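You operate a simulated robot arm through the tools that you are given. There is no shell and no other tool. Be economical: measure what you need, move in short steps, check, and stop when the job is done.

You run a simulated robot arm. Do the job below in one go: nothing can be reset, and whatever is moved stays where it is left.

TASK
Open the desk tools drawer, put both silver mirrors from the top of the big table away in the inside of the desk tools drawer and shut the drawer again.

Only the result counts: the job must be done as asked and must still hold three seconds after the hand-in. Knocking over, shifting, dropping, spilling or breaking anything else fails it.

THE ROBOT
A 7-joint arm with a two-finger parallel gripper on a trunk, on a base that drives. Base frame: it is fixed to the floor where the robot stands at the start and does not move with it; the origin is under the middle of the robot, x ahead of it, y to its left, z up. Lengths are in mm, angles in rad, forces in N, time in s.
With the tool pointing down near the work surface it reaches from about 120 to 700 mm from the robot's upright axis, wherever it stands. Its first joint turns from -2.897 to 2.897 rad. Places, roughly: desk tools drawer [600, 100, 500]; inside of the desk tools drawer [600, 200, 400]; silver mirror [750, -2750, 750]. Payload 1.57 kg.
Tool frame: the origin (TCP) lies between the finger pads and is the grasp point; the fingertips stand 30 mm ahead of it; z points along the fingers, y is the line along which they close. Largest opening 110 mm; finger width 24, thickness 12; the body of the gripper, 48 by 112 mm, starts 78 mm behind the TCP.
Orientation is that of the tool frame in the base frame, as [roll, pitch, yaw] about the fixed x, y, z axes, in that order (R = Rz(yaw) Ry(pitch) Rx(roll)). With the fingers straight down and closing along the base's y, the tool's x points along the base's -x, its y along +y and its z along -z.

THE INTERFACE
- The arm moves only by the tool play_rows. Its argument "commands" is a list of rows, each an object (a shift or turn left out is 0, a gripper value left out holds the last) with "delta_rot": the turn, a rotation vector about the base's x, y, z in rad, a list of three; "travel": the shift along the base's x, y, z in mm, a list of three; "hand": the gripper command, from -1 (fully open) to 1 (shut), values between in proportion. In form: [{"delta_rot": [wx, wy, wz], "travel": [x, y, z], "hand": hand}, ...]. A call has 1 to 8 rows; each row shifts and turns the commanded pose from where the row before left it. Each row takes 0.2 s and may step no farther than 50 mm and 0.15 rad from the row before; otherwise, or with a gripper value out of range, the whole call is refused. A pose out of reach is approached as far as the arm can. The call stops where the force on the tool passes 40 N (or 10 N more than at its start, if that is more) or the arm is blocked; 0.2 s more then pass. The fingers move at their own pace (about 45 mm/s each) and stop on an object; they squeeze with about 35 N. The grip force told is the motor's: it shows also when the fingers shut on nothing. Time passes only in rows, and 0.2 s behind the last, so rows that do not move let the fingers close. It gives the time, the measured TCP pose, the force on the tool (base axes), the opening and the grip force at its end, in the units of the frame above (readings bear some noise), and new pictures: "views" is both (left out), scene, wrist or none.
- Cameras (640 x 400 px; columns grow to the right, rows downward): "scene" is now at [9.8, 138.4, 1322.5]; the picture's right is [-0.23, -0.97, 0.00], its down [-0.81, 0.19, -0.55] and it looks along [0.54, -0.13, -0.84] (base axes); focal length 248 px, centre (320, 200). "wrist" rides on the gripper at [70, 16, -141] in the tool frame; the picture's right is [-0.23, 0.97, 0.00], its down [-0.86, -0.20, -0.48] and it looks along [-0.47, -0.11, 0.88] (tool axes); focal length 222 px, centre (320, 200). There is no depth. A picture from a camera that has moved, and an enlarged one, comes with that camera's place and axes in the base frame and with its lens.
- move_column(by): slides the trunk up (or, below 0, down) by that many mm; the arm and the scene camera ride with it, the base frame stays. It gives what a move gives, with no picture.
- base_move(legs): drives the robot by 1 to 6 legs, each [ahead, turn to the left] in mm and rad, along the robot's own axes; the way and the turn of a leg run together, so that a leg with both is an arc; at most 1500 mm and 3.142 rad a leg. The arm and the cameras ride along, it lands a little off, and it stops where it bumps. It gives what a move gives, and a new picture of the scene camera.
- turn_head(pan, tilt): turns the head with the scene camera to pan (to the left, within 2.705 rad either way) and tilt (down, from -0.506 to 1.204), counted from straight ahead of the robot. It gives what a move gives, and a new picture of the scene camera.
- enlarge(camera, box): a new picture of the part [left, top, right, bottom] of that camera's present view, enlarged. It takes no simulated time.
- close_job(): hands the job in; it is judged then, once.

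Work in short steps. Places have to be worked out from the pictures, the camera data and where the tool is seen: move nearer, look again, correct. Check each grasp and each placing, and mend what went wrong. You have 165 turns and 170 pictures in all, those below and enlarged ones among them. Open the gripper and draw the arm clear of the work before you hand the job in, unless the task says otherwise; then end with one line.

The tools are called after "Request:" as a command line: name --argument value ..., lists and objects as JSON in quotes. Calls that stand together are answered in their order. play_rows: Moves the arm, as the interface text tells. Its arguments: {"type":"object","properties":{"commands":{"type":"array"},"views":{"type":"string","enum":["both","scene","wrist","none"]}},"required":["commands"]} The other tools are called the same way: move_column (by) slides the trunk up or down; base_move (legs) drives the base; turn_head (pan, tilt) turns the head that bears the scene camera; enlarge (camera, box) takes an enlarged picture of a part of a camera's view; close_job () hands the job in.

At the start:

```text
clock: 0.0
eef_pos: [464.0, -92.0, 700.7]
ee_rot: [-3.141, 0.001, 3.14]
contact_force: [-0.3, -0.2, 0.2]
grip_width: 109.8
gripper_force: 0.0
trunk travel left (down, up): [-275.0, 315.0]
robot x, y, heading: [4.7, -0.4, 0.002]
head pan, tilt: [-0.234, 0.988]
```

scene: 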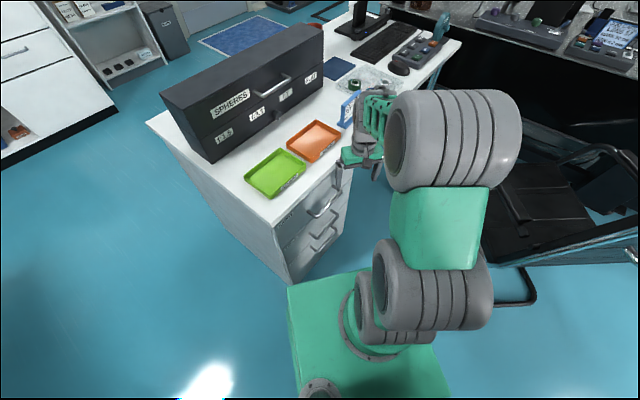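
wrist: 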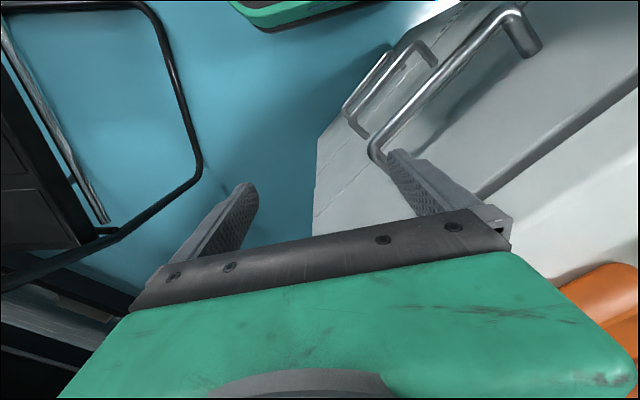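

The desk with three handles is ahead of me; I enlarge the scene view on the drawers to find labels.

Request:
enlarge --camera "scene" --box '[220, 140, 400, 290]'

Request:
turn_head --pan 0.0 --tilt 0.9

```text
2.67 times, centred on (310, 215) of scene
camera zoom: at [9.8, 138.4, 1322.5], right [-0.23, -0.97, 0.0], down [-0.81, 0.19, -0.55], along [0.54, -0.13, -0.84], focal length 660 px, centre (347, 160)
```

zoom: 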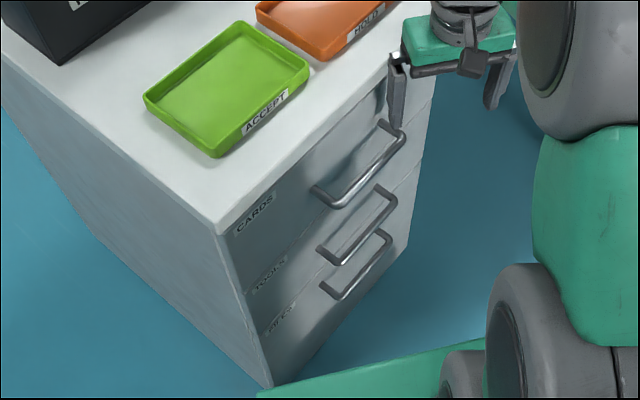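

```text
clock: 0.8
eef_pos: [464.4, -91.2, 700.2]
ee_rot: [-3.139, 0.001, 3.141]
contact_force: [-0.8, 0.0, 0.5]
grip_width: 110.0
gripper_force: 0.1
trunk travel left (down, up): [-275.0, 315.0]
robot x, y, heading: [0.4, 0.5, 0.001]
head pan, tilt: [0.0, 0.901]
camera scene: at [16.8, 154.7, 1328.9], right [0.0, -1.0, 0.0], down [-0.78, 0.0, -0.62], along [0.62, 0.0, -0.78], focal length 248 px, centre (320, 200)
```

scene: 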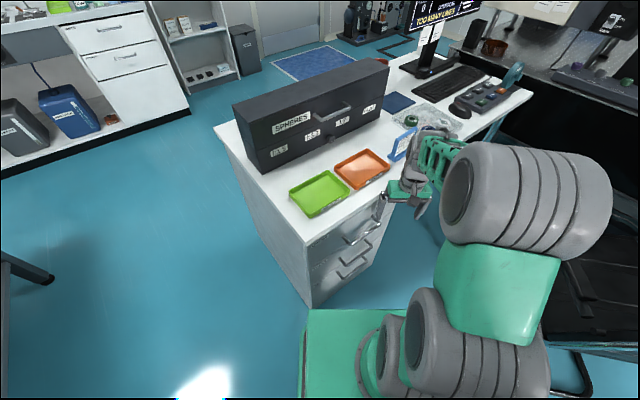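

The drawers are CARDS (top), TOOLS (middle), FILES (bottom); the unit is turned about 35° to me. I look around toward the big table.

Request:
turn_head --pan -1.3 --tilt 0.45

Request:
turn_head --pan -2.3 --tilt 0.6

Request:
turn_head --pan 1.2 --tilt 0.6

```text
clock: 2.2
eef_pos: [464.6, -92.2, 700.9]
ee_rot: [-3.14, 0.0, 3.141]
contact_force: [0.1, -0.5, 0.1]
grip_width: 109.9
gripper_force: 0.0
trunk travel left (down, up): [-275.0, 315.0]
robot x, y, heading: [0.7, -2.0, -0.0]
head pan, tilt: [-1.3, 0.45]
camera scene: at [-34.1, 66.2, 1367.3], right [-0.96, -0.27, 0.0], down [-0.12, 0.42, -0.9], along [0.24, -0.87, -0.44], focal length 248 px, centre (320, 200)
```

scene: 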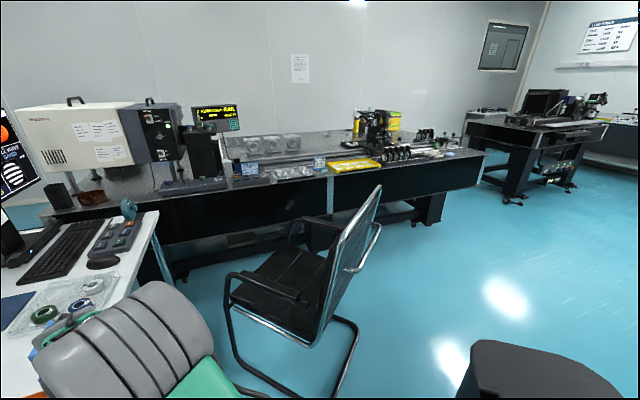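

```text
clock: 3.5
eef_pos: [464.8, -91.6, 701.0]
ee_rot: [-3.141, 0.001, 3.141]
contact_force: [-0.8, -0.3, -0.7]
grip_width: 109.9
gripper_force: 0.0
trunk travel left (down, up): [-275.0, 315.0]
robot x, y, heading: [-1.5, -1.0, -0.001]
head pan, tilt: [-2.3, 0.6]
camera scene: at [-117.6, 88.8, 1353.7], right [-0.75, 0.67, 0.0], down [0.38, 0.42, -0.83], along [-0.55, -0.62, -0.56], focal length 248 px, centre (320, 200)
```

scene: 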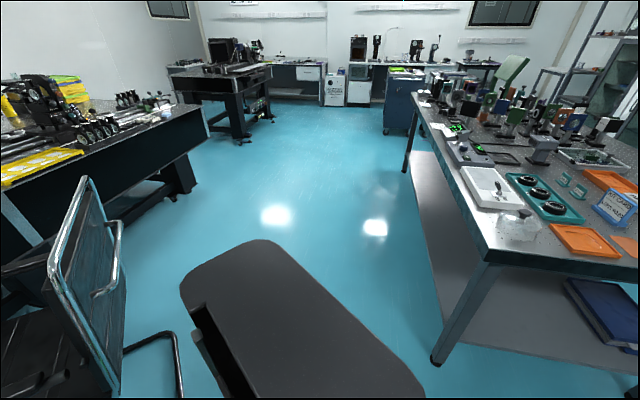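

```text
clock: 6.4
eef_pos: [464.2, -91.3, 700.4]
ee_rot: [3.141, 0.0, -3.14]
contact_force: [-0.5, 0.0, 0.0]
grip_width: 110.0
gripper_force: 0.0
trunk travel left (down, up): [-275.0, 315.0]
robot x, y, heading: [-3.0, -3.0, 0.002]
head pan, tilt: [1.201, 0.6]
camera scene: at [-26.7, 237.1, 1353.7], right [0.93, -0.36, 0.0], down [-0.2, -0.53, -0.83], along [0.3, 0.77, -0.56], focal length 248 px, centre (320, 200)
```

scene: 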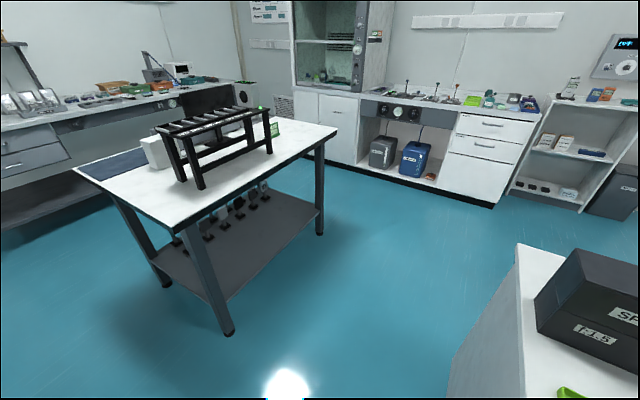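

The optical table to the right seems the big table; I turn back and enlarge it to find the mirrors.

Request:
turn_head --pan -1.3 --tilt 0.45

Request:
enlarge --camera "scene" --box '[150, 90, 310, 210]'

Request:
enlarge --camera "scene" --box '[310, 90, 470, 210]'

```text
clock: 8.7
eef_pos: [463.7, -91.2, 700.2]
ee_rot: [3.141, 0.0, 3.141]
contact_force: [-0.8, -0.7, 0.2]
grip_width: 109.9
gripper_force: 0.0
trunk travel left (down, up): [-275.0, 315.0]
robot x, y, heading: [-1.2, -2.2, -0.003]
head pan, tilt: [-1.3, 0.45]
camera scene: at [-34.1, 66.2, 1367.3], right [-0.96, -0.27, 0.0], down [-0.12, 0.42, -0.9], along [0.24, -0.87, -0.44], focal length 248 px, centre (320, 200)
```

scene: 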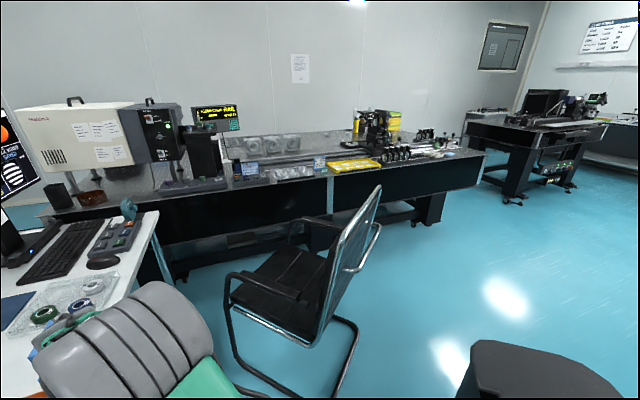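

```text
3.33 times, centred on (230, 150) of scene
camera zoom: at [-34.1, 66.2, 1367.3], right [-0.96, -0.27, 0.0], down [-0.12, 0.42, -0.9], along [0.24, -0.87, -0.44], focal length 825 px, centre (620, 367)
```

zoom: 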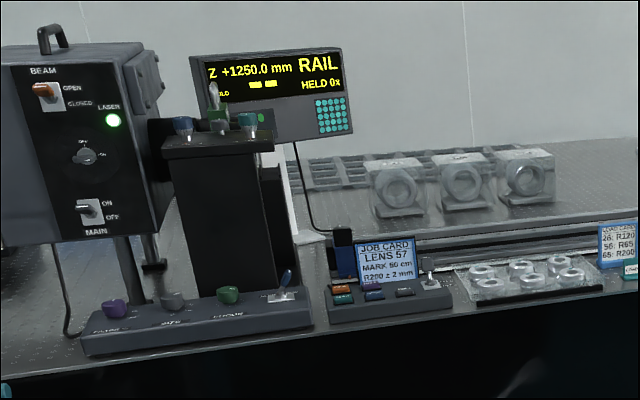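

```text
3.33 times, centred on (390, 150) of scene
camera zoom: at [-34.1, 66.2, 1367.3], right [-0.96, -0.27, 0.0], down [-0.12, 0.42, -0.9], along [0.24, -0.87, -0.44], focal length 825 px, centre (87, 367)
```

zoom: 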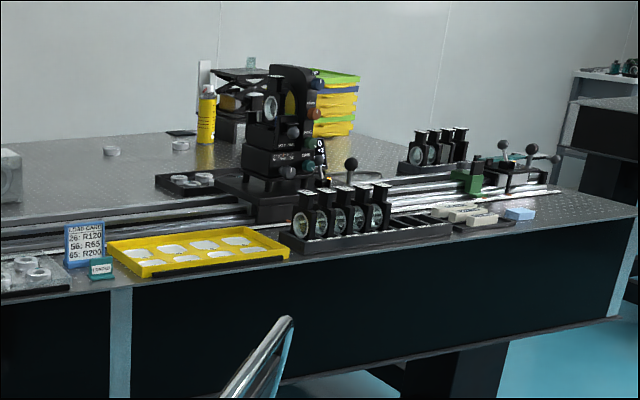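

The two silver discs lie behind the rail far back on the optical table. Before moving I check what that dark shape behind me is.

Request:
turn_head --pan -2.1 --tilt 1.2

Request:
turn_head --pan 2.6 --tilt 1.0

```text
clock: 9.8
eef_pos: [464.2, -91.4, 700.9]
ee_rot: [-3.141, 0.0, 3.141]
contact_force: [-0.5, -0.2, 0.3]
grip_width: 110.2
gripper_force: 0.1
trunk travel left (down, up): [-275.0, 315.0]
robot x, y, heading: [-1.9, -1.1, 0.001]
head pan, tilt: [-2.1, 1.201]
camera scene: at [-86.9, 106.4, 1309.2], right [-0.86, 0.5, 0.0], down [0.47, 0.8, -0.36], along [-0.18, -0.31, -0.93], focal length 248 px, centre (320, 200)
```

scene: 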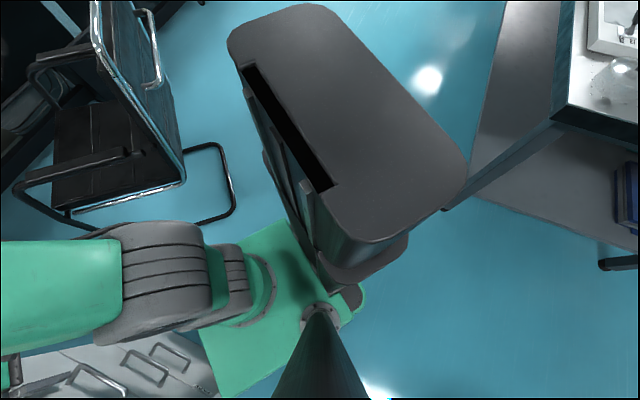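

```text
clock: 13.6
eef_pos: [464.3, -93.4, 701.0]
ee_rot: [3.141, 0.0, 3.141]
contact_force: [0.2, -0.5, -0.2]
grip_width: 109.9
gripper_force: 0.1
trunk travel left (down, up): [-275.0, 315.0]
robot x, y, heading: [1.8, 1.2, -0.002]
head pan, tilt: [2.601, 1.0]
camera scene: at [-118.4, 190.6, 1321.7], right [0.52, 0.86, 0.0], down [0.72, -0.43, -0.54], along [-0.46, 0.28, -0.84], focal length 248 px, centre (320, 200)
```

scene: 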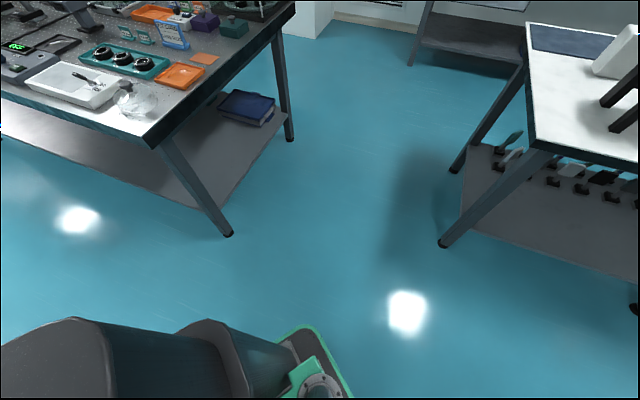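

The dark shape is my own trunk tower. I back off, and square up facing the drawers (the room is turned by about 0.6 rad relative to the base frame).

Request:
base_move --legs '[[-300, 0], [0, 1.26], [-550, 0], [0, -0.65]]'

Request:
turn_head --pan -0.1 --tilt 0.65

```text
clock: 23.2
eef_pos: [-30.8, -338.6, 700.5]
ee_rot: [3.141, 0.001, -2.542]
contact_force: [-0.1, -0.2, -0.4]
grip_width: 110.0
gripper_force: 0.1
trunk travel left (down, up): [-275.0, 315.0]
robot x, y, heading: [-465.5, -526.9, 0.597]
head pan, tilt: [2.601, 1.0]
camera scene: at [-671.4, -433.8, 1321.7], right [-0.06, 1.0, 0.0], down [0.84, 0.05, -0.54], along [-0.54, -0.03, -0.84], focal length 248 px, centre (320, 200)
```

scene: 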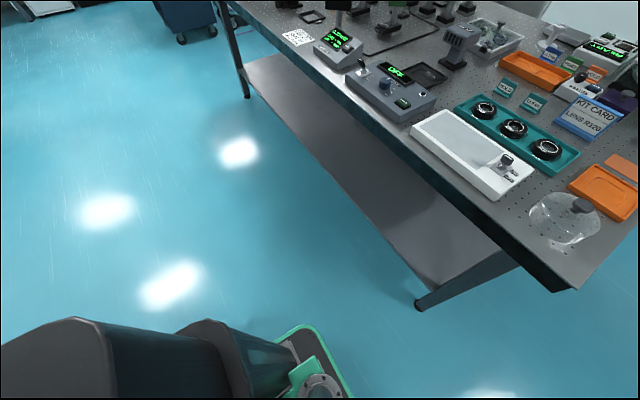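

```text
clock: 25.6
eef_pos: [-31.2, -339.0, 700.5]
ee_rot: [3.14, 0.0, -2.543]
contact_force: [-0.1, -0.3, 1.1]
grip_width: 109.9
gripper_force: 0.0
trunk travel left (down, up): [-275.0, 315.0]
robot x, y, heading: [-468.7, -522.9, 0.602]
head pan, tilt: [-0.099, 0.649]
camera scene: at [-525.6, -388.2, 1349.4], right [0.48, -0.88, 0.0], down [-0.53, -0.29, -0.8], along [0.7, 0.38, -0.6], focal length 248 px, centre (320, 200)
```

scene: 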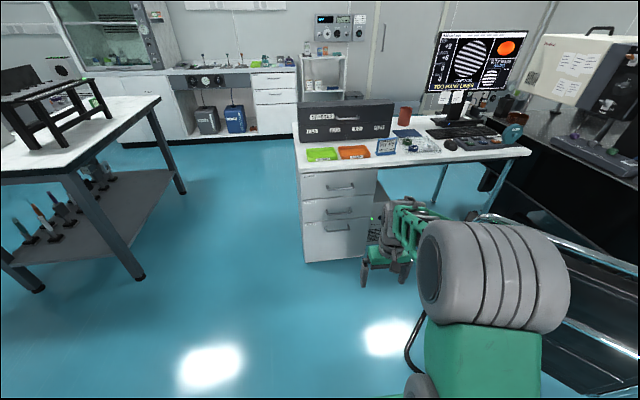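

I enlarge the drawer unit to measure it.

Request:
enlarge --camera "scene" --box '[280, 130, 408, 210]'

Request:
enlarge --camera "scene" --box '[280, 195, 408, 275]'

```text
5.00 times, centred on (344, 170) of scene
camera zoom: at [-525.6, -388.2, 1349.4], right [0.48, -0.88, 0.0], down [-0.53, -0.29, -0.8], along [0.7, 0.38, -0.6], focal length 1238 px, centre (200, 350)
```

zoom: 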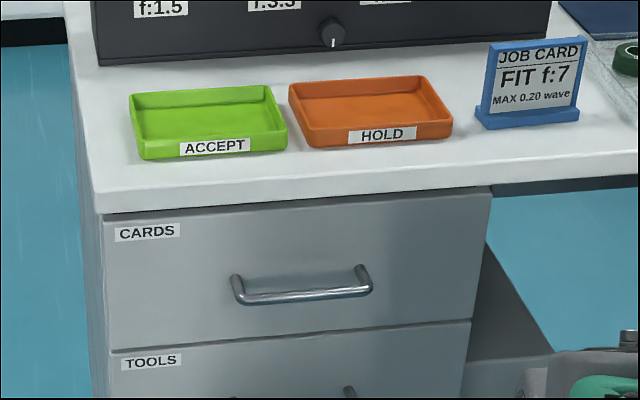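

```text
5.00 times, centred on (344, 235) of scene
camera zoom: at [-525.6, -388.2, 1349.4], right [0.48, -0.88, 0.0], down [-0.53, -0.29, -0.8], along [0.7, 0.38, -0.6], focal length 1238 px, centre (200, 25)
```

zoom: 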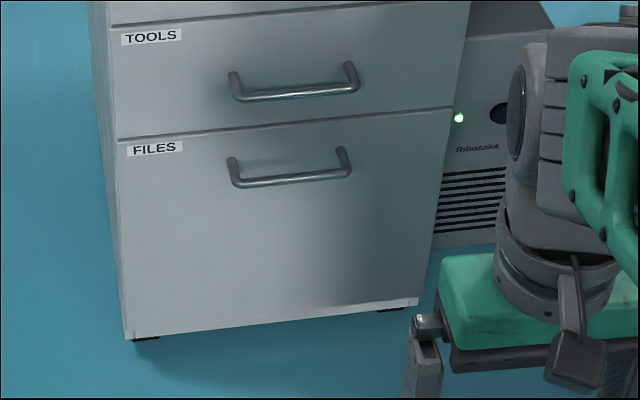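

The TOOLS handle bar is at about (438, 22, 466), drawer axis at about 0.63 rad. I bring the tool to horizontal, pointing forward, in free space.

Request:
play_rows --commands '[{"delta_rot": [0.0741, -0.1079, 0], "travel": [8, 6, 0], "hand": -1}, {"delta_rot": [0.0741, -0.1079, 0], "travel": [8, 6, 0]}, {"delta_rot": [0.0741, -0.1079, 0], "travel": [8, 6, 0]}, {"delta_rot": [0.0741, -0.1079, 0], "travel": [8, 6, 0]}, {"delta_rot": [0.0741, -0.1079, 0], "travel": [8, 6, 0]}, {"delta_rot": [0.0741, -0.1079, 0], "travel": [8, 6, 0]}]' --views "none"

Request:
play_rows --commands '[{"delta_rot": [0.0741, -0.1079, 0], "travel": [8, 6, 0]}, {"delta_rot": [0.0741, -0.1079, 0], "travel": [8, 6, 0]}, {"delta_rot": [0.0741, -0.1079, 0], "travel": [8, 6, 0]}, {"delta_rot": [0.0741, -0.1079, 0], "travel": [8, 6, 0]}, {"delta_rot": [0.0741, -0.1079, 0], "travel": [8, 6, 0]}, {"delta_rot": [0.0741, -0.1079, 0], "travel": [8, 6, 0]}]' --views "both"

```text
clock: 27.0
eef_pos: [16.3, -301.8, 701.2]
ee_rot: [3.138, 0.788, -2.547]
contact_force: [0.5, 0.9, 0.0]
grip_width: 109.9
gripper_force: 0.0
trunk travel left (down, up): [-275.0, 315.0]
robot x, y, heading: [-465.6, -522.3, 0.591]
head pan, tilt: [-0.099, 0.649]
```

```text
clock: 28.4
eef_pos: [63.6, -266.7, 700.0]
ee_rot: [1.272, 1.565, 1.875]
contact_force: [0.3, 0.4, -0.1]
grip_width: 110.0
gripper_force: 0.1
trunk travel left (down, up): [-275.0, 315.0]
robot x, y, heading: [-468.9, -526.6, 0.601]
head pan, tilt: [-0.099, 0.649]
camera scene: at [-525.9, -388.3, 1349.5], right [0.48, -0.88, 0.0], down [-0.53, -0.29, -0.8], along [0.7, 0.38, -0.6], focal length 248 px, centre (320, 200)
camera wrist: at [-62.9, -334.3, 629.8], right [-0.55, 0.8, 0.23], down [-0.28, -0.44, 0.85], along [0.79, 0.41, 0.47], focal length 222 px, centre (320, 200)
```

scene: 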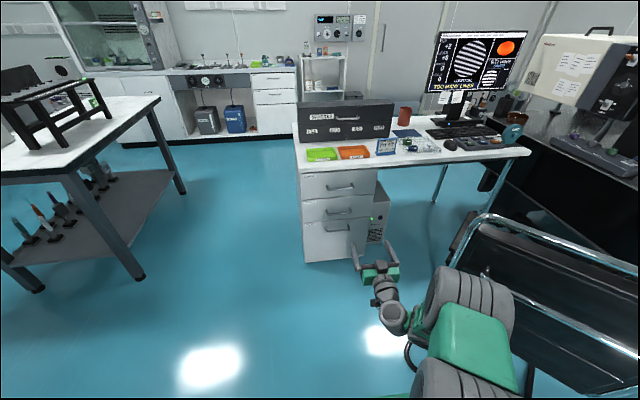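
wrist: 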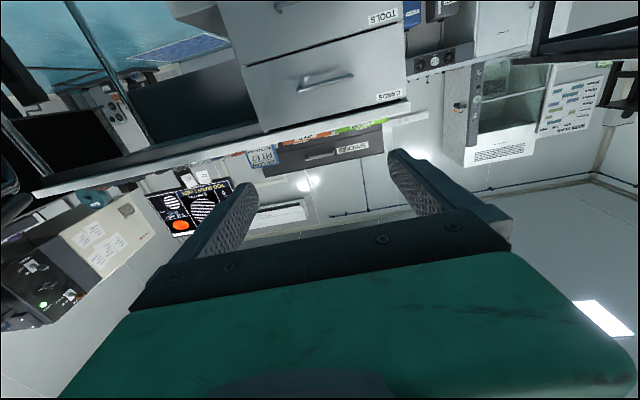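

Now I roll the gripper 90° so the fingers close vertically.

Request:
play_rows --commands '[{"delta_rot": [0.108, 0.0742, 0]}, {"delta_rot": [0.108, 0.0742, 0]}, {"delta_rot": [0.108, 0.0742, 0]}, {"delta_rot": [0.108, 0.0742, 0]}, {"delta_rot": [0.108, 0.0742, 0]}, {"delta_rot": [0.108, 0.0742, 0]}]' --views "none"

Request:
play_rows --commands '[{"delta_rot": [0.108, 0.0742, 0]}, {"delta_rot": [0.108, 0.0742, 0]}, {"delta_rot": [0.108, 0.0742, 0]}, {"delta_rot": [0.108, 0.0742, 0]}, {"delta_rot": [0.108, 0.0742, 0]}, {"delta_rot": [0.108, 0.0742, 0]}]' --views "none"

Request:
move_column --by -234

Request:
turn_head --pan -0.1 --tilt 0.6

```text
clock: 29.8
eef_pos: [65.3, -265.3, 699.5]
ee_rot: [1.569, 0.778, 2.171]
contact_force: [-0.3, -1.3, -0.1]
grip_width: 110.0
gripper_force: 0.1
trunk travel left (down, up): [-275.0, 315.0]
robot x, y, heading: [-467.6, -522.5, 0.601]
head pan, tilt: [-0.099, 0.649]
```

```text
clock: 31.2
eef_pos: [64.5, -266.8, 701.6]
ee_rot: [1.571, -0.008, 2.173]
contact_force: [0.2, 0.7, 0.0]
grip_width: 109.8
gripper_force: 0.0
trunk travel left (down, up): [-275.0, 315.0]
robot x, y, heading: [-466.5, -522.9, 0.601]
head pan, tilt: [-0.099, 0.649]
```

```text
clock: 33.7
eef_pos: [64.4, -265.8, 466.0]
ee_rot: [1.567, -0.005, 2.172]
contact_force: [-0.8, -0.4, 0.6]
grip_width: 110.0
gripper_force: 0.0
trunk travel left (down, up): [-41.0, 549.0]
robot x, y, heading: [-468.1, -523.2, 0.599]
head pan, tilt: [-0.099, 0.649]
```

```text
clock: 34.3
eef_pos: [64.4, -266.2, 466.7]
ee_rot: [1.57, -0.005, 2.174]
contact_force: [1.0, 0.2, 1.0]
grip_width: 110.0
gripper_force: 0.2
trunk travel left (down, up): [-41.0, 549.0]
robot x, y, heading: [-463.3, -522.8, 0.599]
head pan, tilt: [-0.099, 0.6]
camera scene: at [-524.2, -387.6, 1119.7], right [0.48, -0.88, 0.0], down [-0.5, -0.27, -0.82], along [0.72, 0.39, -0.57], focal length 248 px, centre (320, 200)
```

scene: 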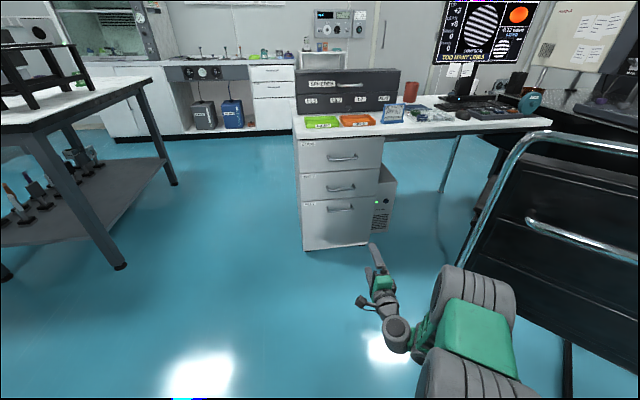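

The chair is close on the right, so I drive forward while sidestepping left, ending aligned with the drawer and about 140 mm short of the handle.

Request:
base_move --legs '[[0, 0.28], [340, 0], [0, -0.25]]'

Request:
play_rows --commands '[{"travel": [0, 0, 0]}]' --views "wrist"

```text
clock: 38.3
eef_pos: [281.8, 7.7, 465.7]
ee_rot: [1.572, -0.004, 2.189]
contact_force: [0.5, 1.5, 0.9]
grip_width: 110.3
gripper_force: 0.0
trunk travel left (down, up): [-41.0, 549.0]
robot x, y, heading: [-246.1, -259.5, 0.614]
head pan, tilt: [-0.099, 0.6]
camera scene: at [-304.8, -124.1, 1119.7], right [0.49, -0.87, 0.0], down [-0.49, -0.28, -0.83], along [0.72, 0.41, -0.56], focal length 248 px, centre (320, 200)
```

scene: 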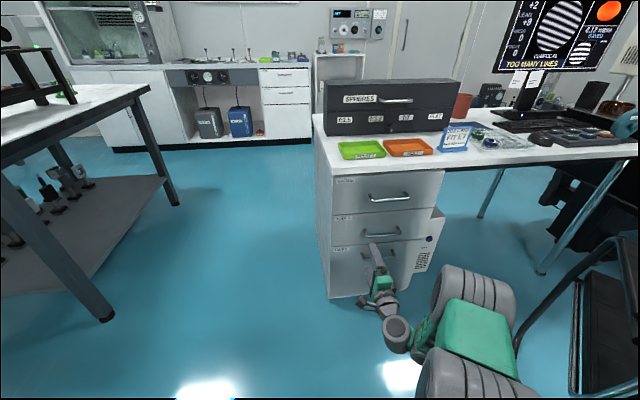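

```text
clock: 38.7
eef_pos: [282.1, 6.6, 466.9]
ee_rot: [1.569, -0.004, 2.189]
contact_force: [0.2, -0.3, -0.6]
grip_width: 109.9
gripper_force: 0.0
trunk travel left (down, up): [-41.0, 549.0]
robot x, y, heading: [-245.2, -258.7, 0.618]
head pan, tilt: [-0.099, 0.6]
camera wrist: at [125.5, -19.3, 482.5], right [0.13, -0.19, 0.97], down [0.11, -0.97, -0.2], along [0.99, 0.13, -0.11], focal length 222 px, centre (320, 200)
```

wrist: 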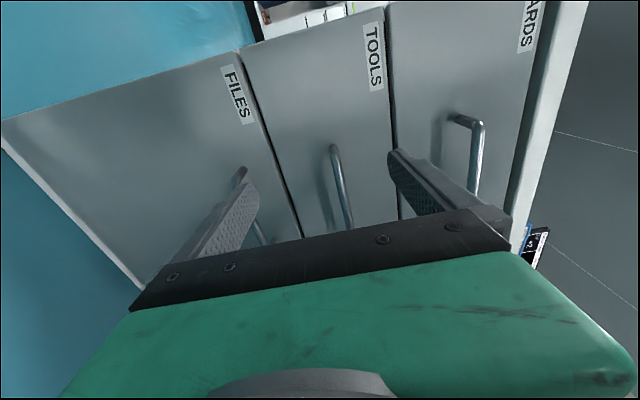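

The handle bar lies between the fingers in height (z≈478) but I'm at its left end. I shift right 75, up 11, and advance 80.

Request:
play_rows --commands '[{"travel": [22, -30, 6]}, {"travel": [22, -31, 5]}, {"travel": [32, 24, 0]}, {"travel": [32, 23, 0]}]' --views "both"

```text
clock: 39.7
eef_pos: [389.2, -7.3, 478.4]
ee_rot: [1.571, -0.008, 2.189]
contact_force: [0.2, 0.3, 0.3]
grip_width: 110.0
gripper_force: 0.1
trunk travel left (down, up): [-41.0, 549.0]
robot x, y, heading: [-244.5, -259.8, 0.616]
head pan, tilt: [-0.099, 0.6]
camera scene: at [-304.9, -124.2, 1119.7], right [0.49, -0.87, 0.0], down [-0.49, -0.28, -0.83], along [0.72, 0.41, -0.56], focal length 248 px, centre (320, 200)
camera wrist: at [232.9, -33.9, 494.2], right [0.14, -0.19, 0.97], down [0.1, -0.97, -0.21], along [0.99, 0.13, -0.11], focal length 222 px, centre (320, 200)
```

scene: 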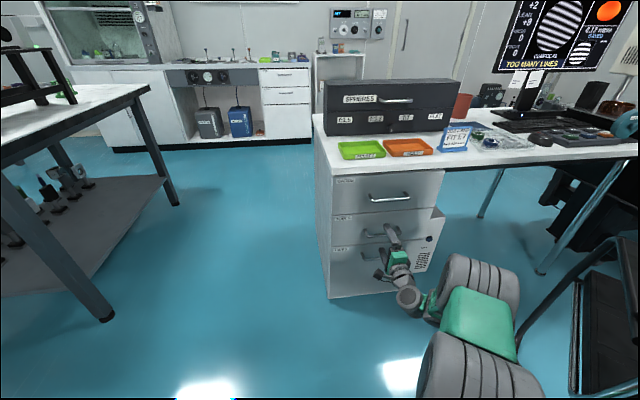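
wrist: 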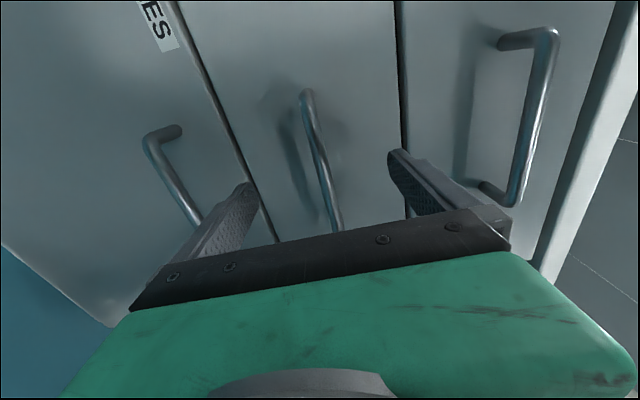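

Aligned in height and laterally; I advance another 40.

Request:
play_rows --commands '[{"travel": [16, 12, 0]}, {"travel": [16, 12, 0]}]' --views "wrist"

Request:
enlarge --camera "scene" --box '[340, 190, 468, 270]'

```text
clock: 40.3
eef_pos: [421.2, 16.0, 479.1]
ee_rot: [1.569, -0.006, 2.189]
contact_force: [-0.1, 0.1, -0.6]
grip_width: 110.0
gripper_force: 0.0
trunk travel left (down, up): [-41.0, 549.0]
robot x, y, heading: [-243.2, -259.9, 0.616]
head pan, tilt: [-0.099, 0.6]
camera wrist: at [265.7, -9.6, 494.5], right [0.13, -0.19, 0.97], down [0.11, -0.97, -0.21], along [0.99, 0.13, -0.11], focal length 222 px, centre (320, 200)
```

wrist: 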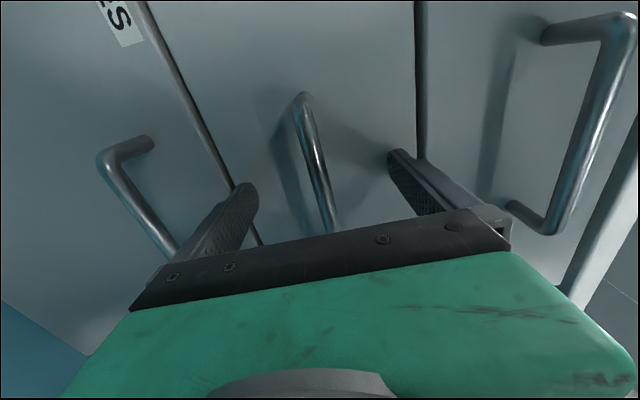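

```text
5.00 times, centred on (404, 230) of scene
camera zoom: at [-304.9, -124.2, 1119.7], right [0.49, -0.87, 0.0], down [-0.49, -0.28, -0.83], along [0.72, 0.41, -0.56], focal length 1238 px, centre (-100, 50)
```

zoom: 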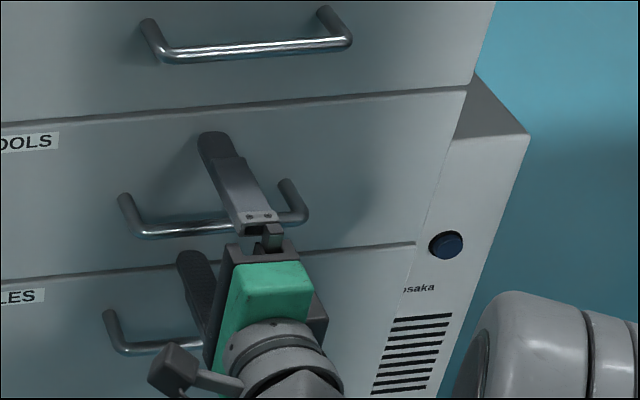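

The bar appears to be right at the TCP; I close the gripper.

Request:
play_rows --commands '[{"hand": 1}, {"hand": 1}, {"hand": 1}, {"hand": 1}, {"hand": 1}, {"hand": 1}, {"hand": 1}]' --views "wrist"

```text
clock: 41.9
eef_pos: [422.6, 17.3, 482.6]
ee_rot: [1.565, -0.005, 2.189]
contact_force: [-1.2, 0.4, 15.4]
grip_width: 11.8
gripper_force: 25.6
trunk travel left (down, up): [-41.0, 549.0]
robot x, y, heading: [-242.3, -258.8, 0.613]
head pan, tilt: [-0.099, 0.6]
camera wrist: at [265.9, -9.7, 496.8], right [0.13, -0.19, 0.97], down [0.11, -0.97, -0.21], along [0.99, 0.13, -0.1], focal length 222 px, centre (320, 200)
```

wrist: 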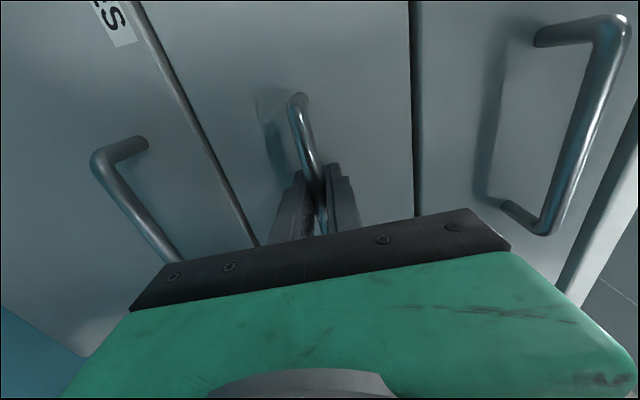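

Handle is gripped (11.8 mm). I pull the drawer out with the arm along its axis.

Request:
play_rows --commands '[{"travel": [-8, -6, 3]}, {"travel": [-16, -12, 0]}, {"travel": [-20, -14, 0]}, {"travel": [-20, -14, 0]}, {"travel": [-20, -14, 0]}, {"travel": [-20, -14, 0]}]' --views "scene"

```text
clock: 43.3
eef_pos: [318.2, -57.3, 481.2]
ee_rot: [1.566, -0.005, 2.185]
contact_force: [16.7, -21.3, 16.9]
grip_width: 11.7
gripper_force: 29.2
trunk travel left (down, up): [-41.0, 549.0]
robot x, y, heading: [-244.6, -258.6, 0.613]
head pan, tilt: [-0.099, 0.6]
camera scene: at [-304.9, -125.2, 1119.9], right [0.49, -0.87, 0.0], down [-0.49, -0.28, -0.83], along [0.72, 0.41, -0.56], focal length 248 px, centre (320, 200)
```

scene: 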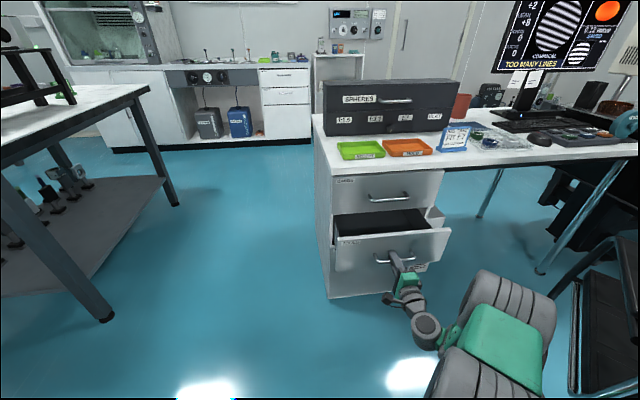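

The drawer slides; the side force says the true axis is slightly steeper, so I correct and continue.

Request:
play_rows --commands '[{"travel": [2, -3, 2]}, {"travel": [-19.5, -14.5, 0]}, {"travel": [-19.5, -14.5, 0]}, {"travel": [-19.5, -14.5, 0]}, {"travel": [-19.5, -14.5, 0]}]' --views "scene"

```text
clock: 44.5
eef_pos: [240.4, -117.2, 483.1]
ee_rot: [1.567, -0.006, 2.195]
contact_force: [-14.4, 21.6, 16.7]
grip_width: 11.8
gripper_force: 29.5
trunk travel left (down, up): [-41.0, 549.0]
robot x, y, heading: [-241.8, -262.4, 0.614]
head pan, tilt: [-0.099, 0.6]
camera scene: at [-306.6, -123.8, 1119.6], right [0.5, -0.87, 0.0], down [-0.49, -0.28, -0.83], along [0.72, 0.41, -0.56], focal length 248 px, centre (320, 200)
```

scene: 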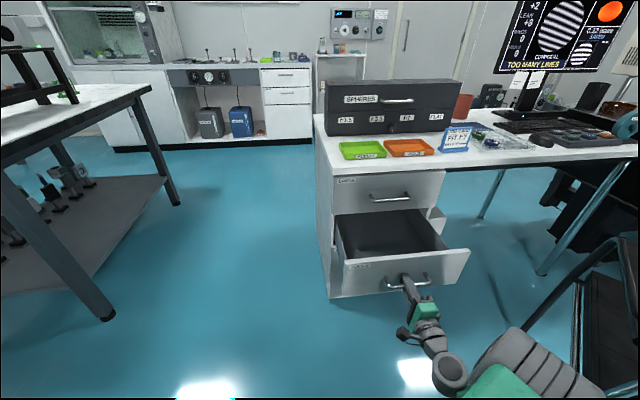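

Opened about 225 mm; I relieve the side force and pull 60 mm more.

Request:
play_rows --commands '[{"travel": [-1, 1.5, 1]}, {"travel": [-16.2, -11.8, 0]}, {"travel": [-16.2, -11.8, 0]}, {"travel": [-16.2, -11.8, 0]}]' --views "scene"

```text
clock: 45.3
eef_pos: [226.4, -128.2, 483.0]
ee_rot: [1.605, -0.012, 2.184]
contact_force: [2.3, -2.8, -14.7]
grip_width: 11.8
gripper_force: 28.9
out of reach, approached as far as the arm can: row 2, 3
trunk travel left (down, up): [-41.0, 549.0]
robot x, y, heading: [-245.8, -261.5, 0.614]
head pan, tilt: [-0.099, 0.6]
stopped in row 3: the force on the tool passed its limit (the readings are from after the stop); the commanded pose is now the measured one
camera scene: at [-303.8, -123.9, 1119.6], right [0.49, -0.87, 0.0], down [-0.49, -0.28, -0.82], along [0.72, 0.41, -0.57], focal length 248 px, centre (320, 200)
```

scene: 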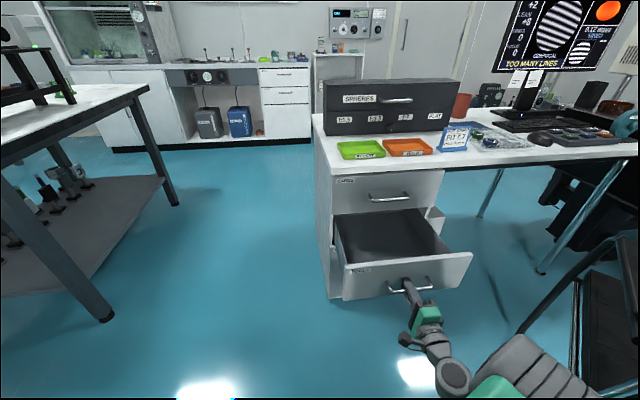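

I use the base to pull another 70 mm.

Request:
base_move --legs '[[-70, 0]]'

```text
clock: 46.3
eef_pos: [169.3, -170.4, 481.1]
ee_rot: [1.605, -0.012, 2.18]
contact_force: [15.8, -21.5, -27.2]
grip_width: 12.2
gripper_force: 28.8
trunk travel left (down, up): [-41.0, 549.0]
robot x, y, heading: [-300.7, -299.3, 0.612]
head pan, tilt: [-0.099, 0.6]
camera scene: at [-360.5, -165.3, 1119.8], right [0.49, -0.87, 0.0], down [-0.49, -0.28, -0.82], along [0.72, 0.41, -0.57], focal length 248 px, centre (320, 200)
```

scene: 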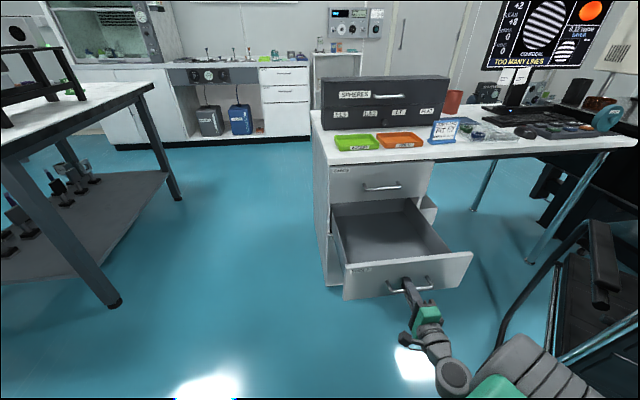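

Drawer is open about 315 mm. I release the handle and drive back.

Request:
play_rows --commands '[{"hand": -1}, {"hand": -1}, {"hand": -1}, {"hand": -1}, {"hand": -1}, {"hand": -1}]' --views "none"

Request:
base_move --legs '[[-250, 0]]'

```text
clock: 47.7
eef_pos: [169.9, -170.0, 484.0]
ee_rot: [1.604, -0.01, 2.181]
contact_force: [-0.1, -0.2, -0.5]
grip_width: 109.9
gripper_force: 0.0
trunk travel left (down, up): [-41.0, 549.0]
robot x, y, heading: [-300.1, -302.8, 0.612]
head pan, tilt: [-0.099, 0.6]
```

```text
clock: 49.5
eef_pos: [-37.2, -314.2, 482.7]
ee_rot: [1.605, -0.009, 2.182]
contact_force: [-0.4, 0.1, 0.0]
grip_width: 109.9
gripper_force: 0.0
trunk travel left (down, up): [-41.0, 549.0]
robot x, y, heading: [-507.7, -446.2, 0.612]
head pan, tilt: [-0.099, 0.6]
camera scene: at [-569.2, -310.2, 1119.7], right [0.49, -0.87, 0.0], down [-0.49, -0.28, -0.83], along [0.72, 0.41, -0.56], focal length 248 px, centre (320, 200)
```

scene: 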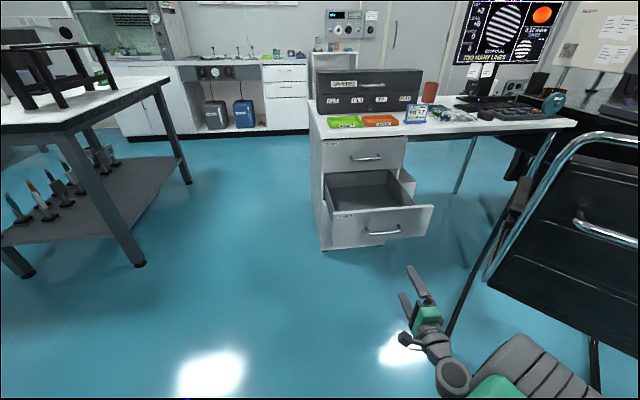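

I raise the trunk to its start height and look toward the big table.

Request:
move_column --by 400

Request:
turn_head --pan -1.9 --tilt 0.4

```text
clock: 53.4
eef_pos: [-37.5, -314.7, 883.6]
ee_rot: [1.602, -0.009, 2.182]
contact_force: [-0.5, -0.6, 0.4]
grip_width: 110.0
gripper_force: 0.0
trunk travel left (down, up): [-441.0, 149.0]
robot x, y, heading: [-512.5, -444.2, 0.608]
head pan, tilt: [-0.099, 0.6]
```

```text
clock: 55.2
eef_pos: [-37.3, -314.8, 882.2]
ee_rot: [1.605, -0.008, 2.181]
contact_force: [0.0, 1.1, -0.5]
grip_width: 110.0
gripper_force: 0.0
trunk travel left (down, up): [-441.0, 149.0]
robot x, y, heading: [-508.6, -445.3, 0.611]
head pan, tilt: [-1.901, 0.4]
camera scene: at [-620.3, -442.5, 1538.0], right [-0.96, -0.28, 0.0], down [-0.11, 0.37, -0.92], along [0.26, -0.88, -0.39], focal length 248 px, centre (320, 200)
```

scene: 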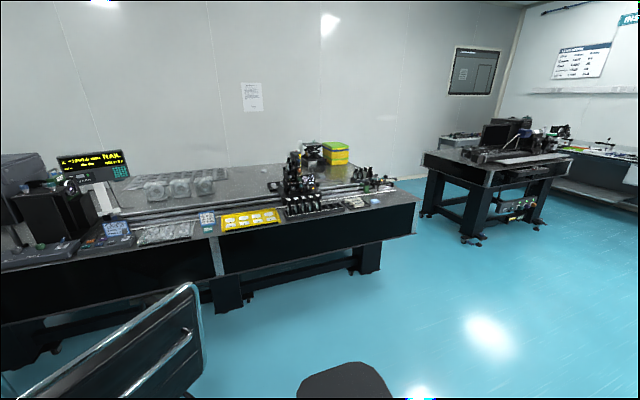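

Request:
enlarge --camera "scene" --box '[220, 130, 420, 255]'

```text
3.20 times, centred on (320, 192) of scene
camera zoom: at [-620.3, -442.5, 1538.0], right [-0.96, -0.28, 0.0], down [-0.11, 0.37, -0.92], along [0.26, -0.88, -0.39], focal length 792 px, centre (320, 224)
```

zoom: 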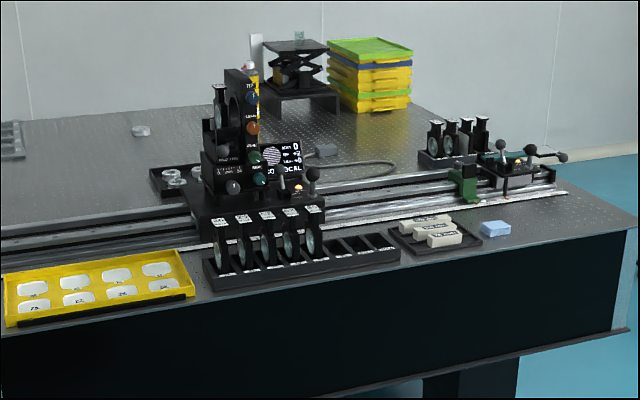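

The wall leaves a wide gap behind the big table, so the mirrors (near its back edge) are best reached from behind. First I put the tool back to pointing down.

Request:
play_rows --commands '[{"delta_rot": [-0.1172, -0.0819, 0]}, {"delta_rot": [-0.1172, -0.0819, 0]}, {"delta_rot": [-0.1172, -0.0819, 0]}, {"delta_rot": [-0.1172, -0.0819, 0]}, {"delta_rot": [-0.1172, -0.0819, 0]}, {"delta_rot": [-0.1172, -0.0819, 0]}, {"delta_rot": [-0.1172, -0.0819, 0]}, {"delta_rot": [-0.1172, -0.0819, 0]}]' --views "none"

Request:
play_rows --commands '[{"delta_rot": [-0.1172, -0.0819, 0]}, {"delta_rot": [-0.1172, -0.0819, 0]}, {"delta_rot": [-0.1172, -0.0819, 0]}, {"delta_rot": [-0.0819, 0.1172, 0], "travel": [-8, -6, 0]}, {"delta_rot": [-0.0819, 0.1172, 0], "travel": [-8, -6, 0]}, {"delta_rot": [-0.0819, 0.1172, 0], "travel": [-8, -6, 0]}, {"delta_rot": [-0.0819, 0.1172, 0], "travel": [-8, -6, 0]}, {"delta_rot": [-0.0819, 0.1172, 0], "travel": [-8, -6, 0]}]' --views "none"

Request:
play_rows --commands '[{"delta_rot": [-0.0819, 0.1172, 0], "travel": [-8, -6, 0]}, {"delta_rot": [-0.0819, 0.1172, 0], "travel": [-8, -6, 0]}, {"delta_rot": [-0.0819, 0.1172, 0], "travel": [-8, -6, 0]}, {"delta_rot": [-0.0819, 0.1172, 0], "travel": [-8, -6, 0]}, {"delta_rot": [-0.0819, 0.1172, 0], "travel": [-8, -6, 0]}, {"delta_rot": [-0.0819, 0.1172, 0], "travel": [-8, -6, 0]}]' --views "none"

Request:
turn_head --pan -2.65 --tilt 0.5

```text
clock: 57.0
eef_pos: [-36.7, -314.5, 883.0]
ee_rot: [1.609, 1.138, 2.185]
contact_force: [-0.5, 1.0, 0.6]
grip_width: 110.0
gripper_force: 0.0
trunk travel left (down, up): [-441.0, 149.0]
robot x, y, heading: [-510.2, -448.0, 0.609]
head pan, tilt: [-1.901, 0.4]
```

```text
clock: 58.8
eef_pos: [-76.2, -343.4, 884.4]
ee_rot: [-3.117, 0.852, -2.543]
contact_force: [1.4, 1.2, 0.4]
grip_width: 109.9
gripper_force: 0.0
out of reach, approached as far as the arm can: row 3
trunk travel left (down, up): [-441.0, 149.0]
robot x, y, heading: [-512.3, -451.2, 0.612]
head pan, tilt: [-1.901, 0.4]
```

```text
clock: 60.2
eef_pos: [-122.6, -378.3, 884.4]
ee_rot: [-3.109, -0.006, -2.538]
contact_force: [0.2, 0.1, -0.1]
grip_width: 109.8
gripper_force: 0.0
trunk travel left (down, up): [-441.0, 149.0]
robot x, y, heading: [-509.1, -445.7, 0.616]
head pan, tilt: [-1.901, 0.4]
```

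```text
clock: 61.3
eef_pos: [-121.7, -379.5, 885.6]
ee_rot: [-3.109, -0.003, -2.539]
contact_force: [0.4, 0.4, 0.5]
grip_width: 110.0
gripper_force: 0.1
trunk travel left (down, up): [-441.0, 149.0]
robot x, y, heading: [-507.5, -445.9, 0.61]
head pan, tilt: [-2.649, 0.499]
camera scene: at [-687.1, -434.9, 1528.8], right [-0.89, 0.45, 0.0], down [0.21, 0.43, -0.88], along [-0.39, -0.78, -0.48], focal length 248 px, centre (320, 200)
```

scene: 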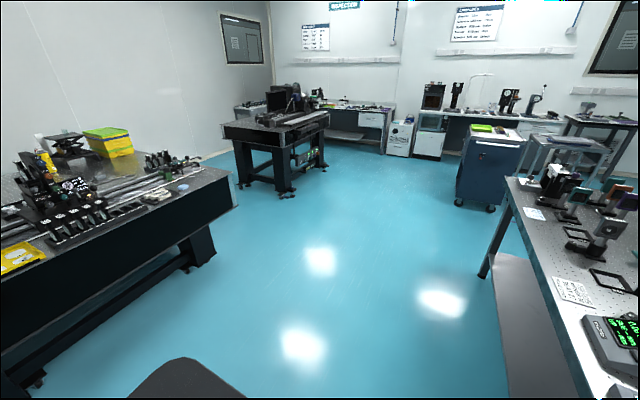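

The aisle is clear. I reverse along it to the gap between the two black tables, then turn right to face into the gap.

Request:
base_move --legs '[[-1500, 0], [-490, 0], [0, -1.547]]'

Request:
turn_head --pan 0.0 --tilt 0.5

```text
clock: 75.0
eef_pos: [-2081.2, -1958.4, 885.8]
ee_rot: [-3.107, -0.003, 2.175]
contact_force: [-0.6, -0.1, 0.4]
grip_width: 110.2
gripper_force: 0.0
trunk travel left (down, up): [-441.0, 149.0]
robot x, y, heading: [-2147.2, -1572.2, -0.953]
head pan, tilt: [-2.649, 0.499]
camera scene: at [-2137.1, -1392.8, 1528.8], right [0.45, 0.89, 0.0], down [0.43, -0.21, -0.88], along [-0.79, 0.39, -0.48], focal length 248 px, centre (320, 200)
```

scene: 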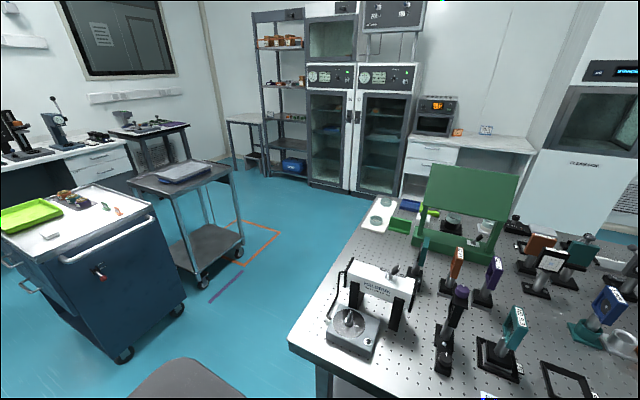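

```text
clock: 77.3
eef_pos: [-2080.7, -1959.3, 885.9]
ee_rot: [-3.108, -0.002, 2.175]
contact_force: [-0.4, 0.1, -0.3]
grip_width: 110.0
gripper_force: 0.1
trunk travel left (down, up): [-441.0, 149.0]
robot x, y, heading: [-2150.6, -1572.8, -0.954]
head pan, tilt: [0.0, 0.499]
camera scene: at [-2003.1, -1507.6, 1528.8], right [-0.82, -0.58, 0.0], down [-0.28, 0.39, -0.88], along [0.51, -0.72, -0.48], focal length 248 px, centre (320, 200)
```

scene: 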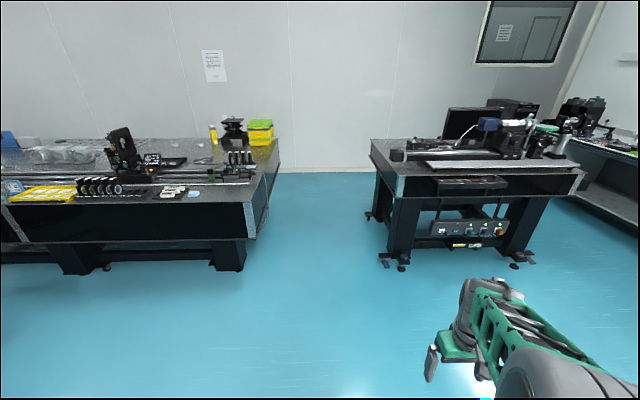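

The gap is about 950 mm wide, centred at about room u=-2560. I shift slightly left and drive through it.

Request:
base_move --legs '[[0, 0.09], [1400, 0], [0, -0.07], [1400, 0]]'

Request:
turn_head --pan 1.5 --tilt 0.5

```text
clock: 91.8
eef_pos: [-338.4, -4132.4, 885.7]
ee_rot: [-3.108, -0.004, 2.195]
contact_force: [-0.2, -0.6, 1.0]
grip_width: 109.7
gripper_force: 0.1
trunk travel left (down, up): [-441.0, 149.0]
robot x, y, heading: [-413.7, -3746.9, -0.94]
head pan, tilt: [0.0, 0.499]
camera scene: at [-267.7, -3680.8, 1528.8], right [-0.81, -0.59, 0.0], down [-0.28, 0.39, -0.88], along [0.52, -0.71, -0.48], focal length 248 px, centre (320, 200)
```

scene: 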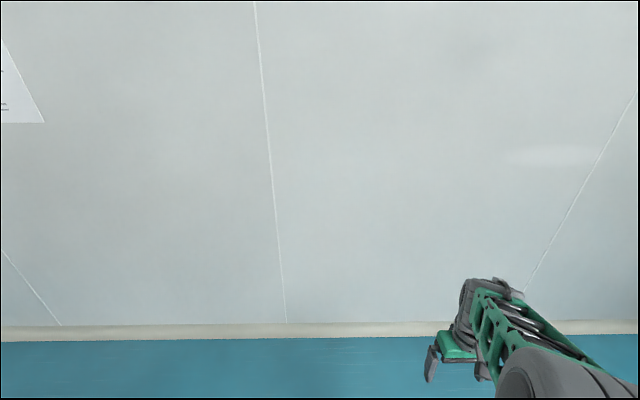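

```text
clock: 93.4
eef_pos: [-337.3, -4132.5, 885.1]
ee_rot: [-3.108, -0.003, 2.195]
contact_force: [-0.3, 0.4, 0.2]
grip_width: 110.1
gripper_force: 0.1
trunk travel left (down, up): [-441.0, 149.0]
robot x, y, heading: [-413.4, -3746.4, -0.939]
head pan, tilt: [1.499, 0.499]
camera scene: at [-244.5, -3559.1, 1528.8], right [0.53, -0.85, 0.0], down [-0.41, -0.25, -0.88], along [0.74, 0.47, -0.48], focal length 248 px, centre (320, 200)
```

scene: 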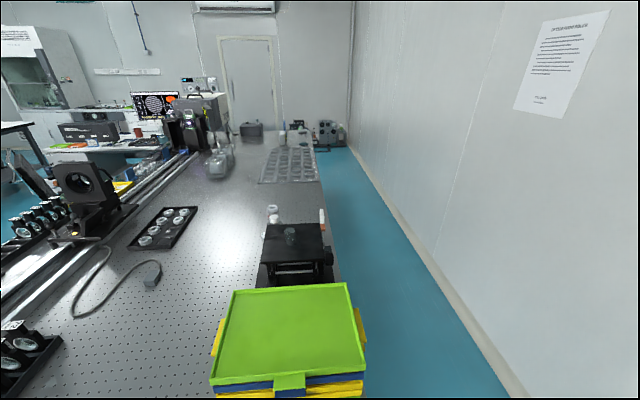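

I'm in the gap, with the corridor behind the table to my left about 900 mm wide. I enlarge to locate the mirrors.

Request:
enlarge --camera "scene" --box '[120, 110, 376, 270]'

```text
2.50 times, centred on (248, 190) of scene
camera zoom: at [-244.5, -3559.1, 1528.8], right [0.53, -0.85, 0.0], down [-0.41, -0.25, -0.88], along [0.74, 0.47, -0.48], focal length 619 px, centre (500, 225)
```

zoom: 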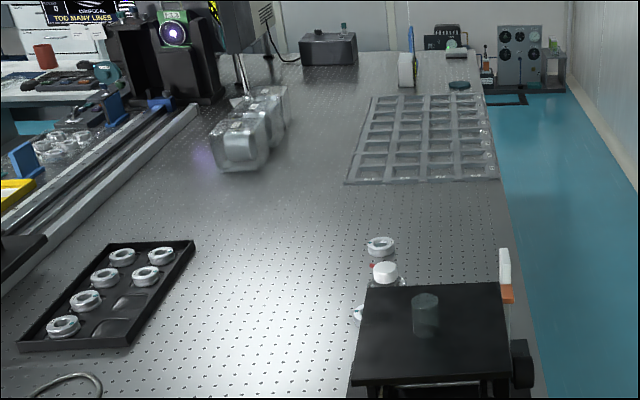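

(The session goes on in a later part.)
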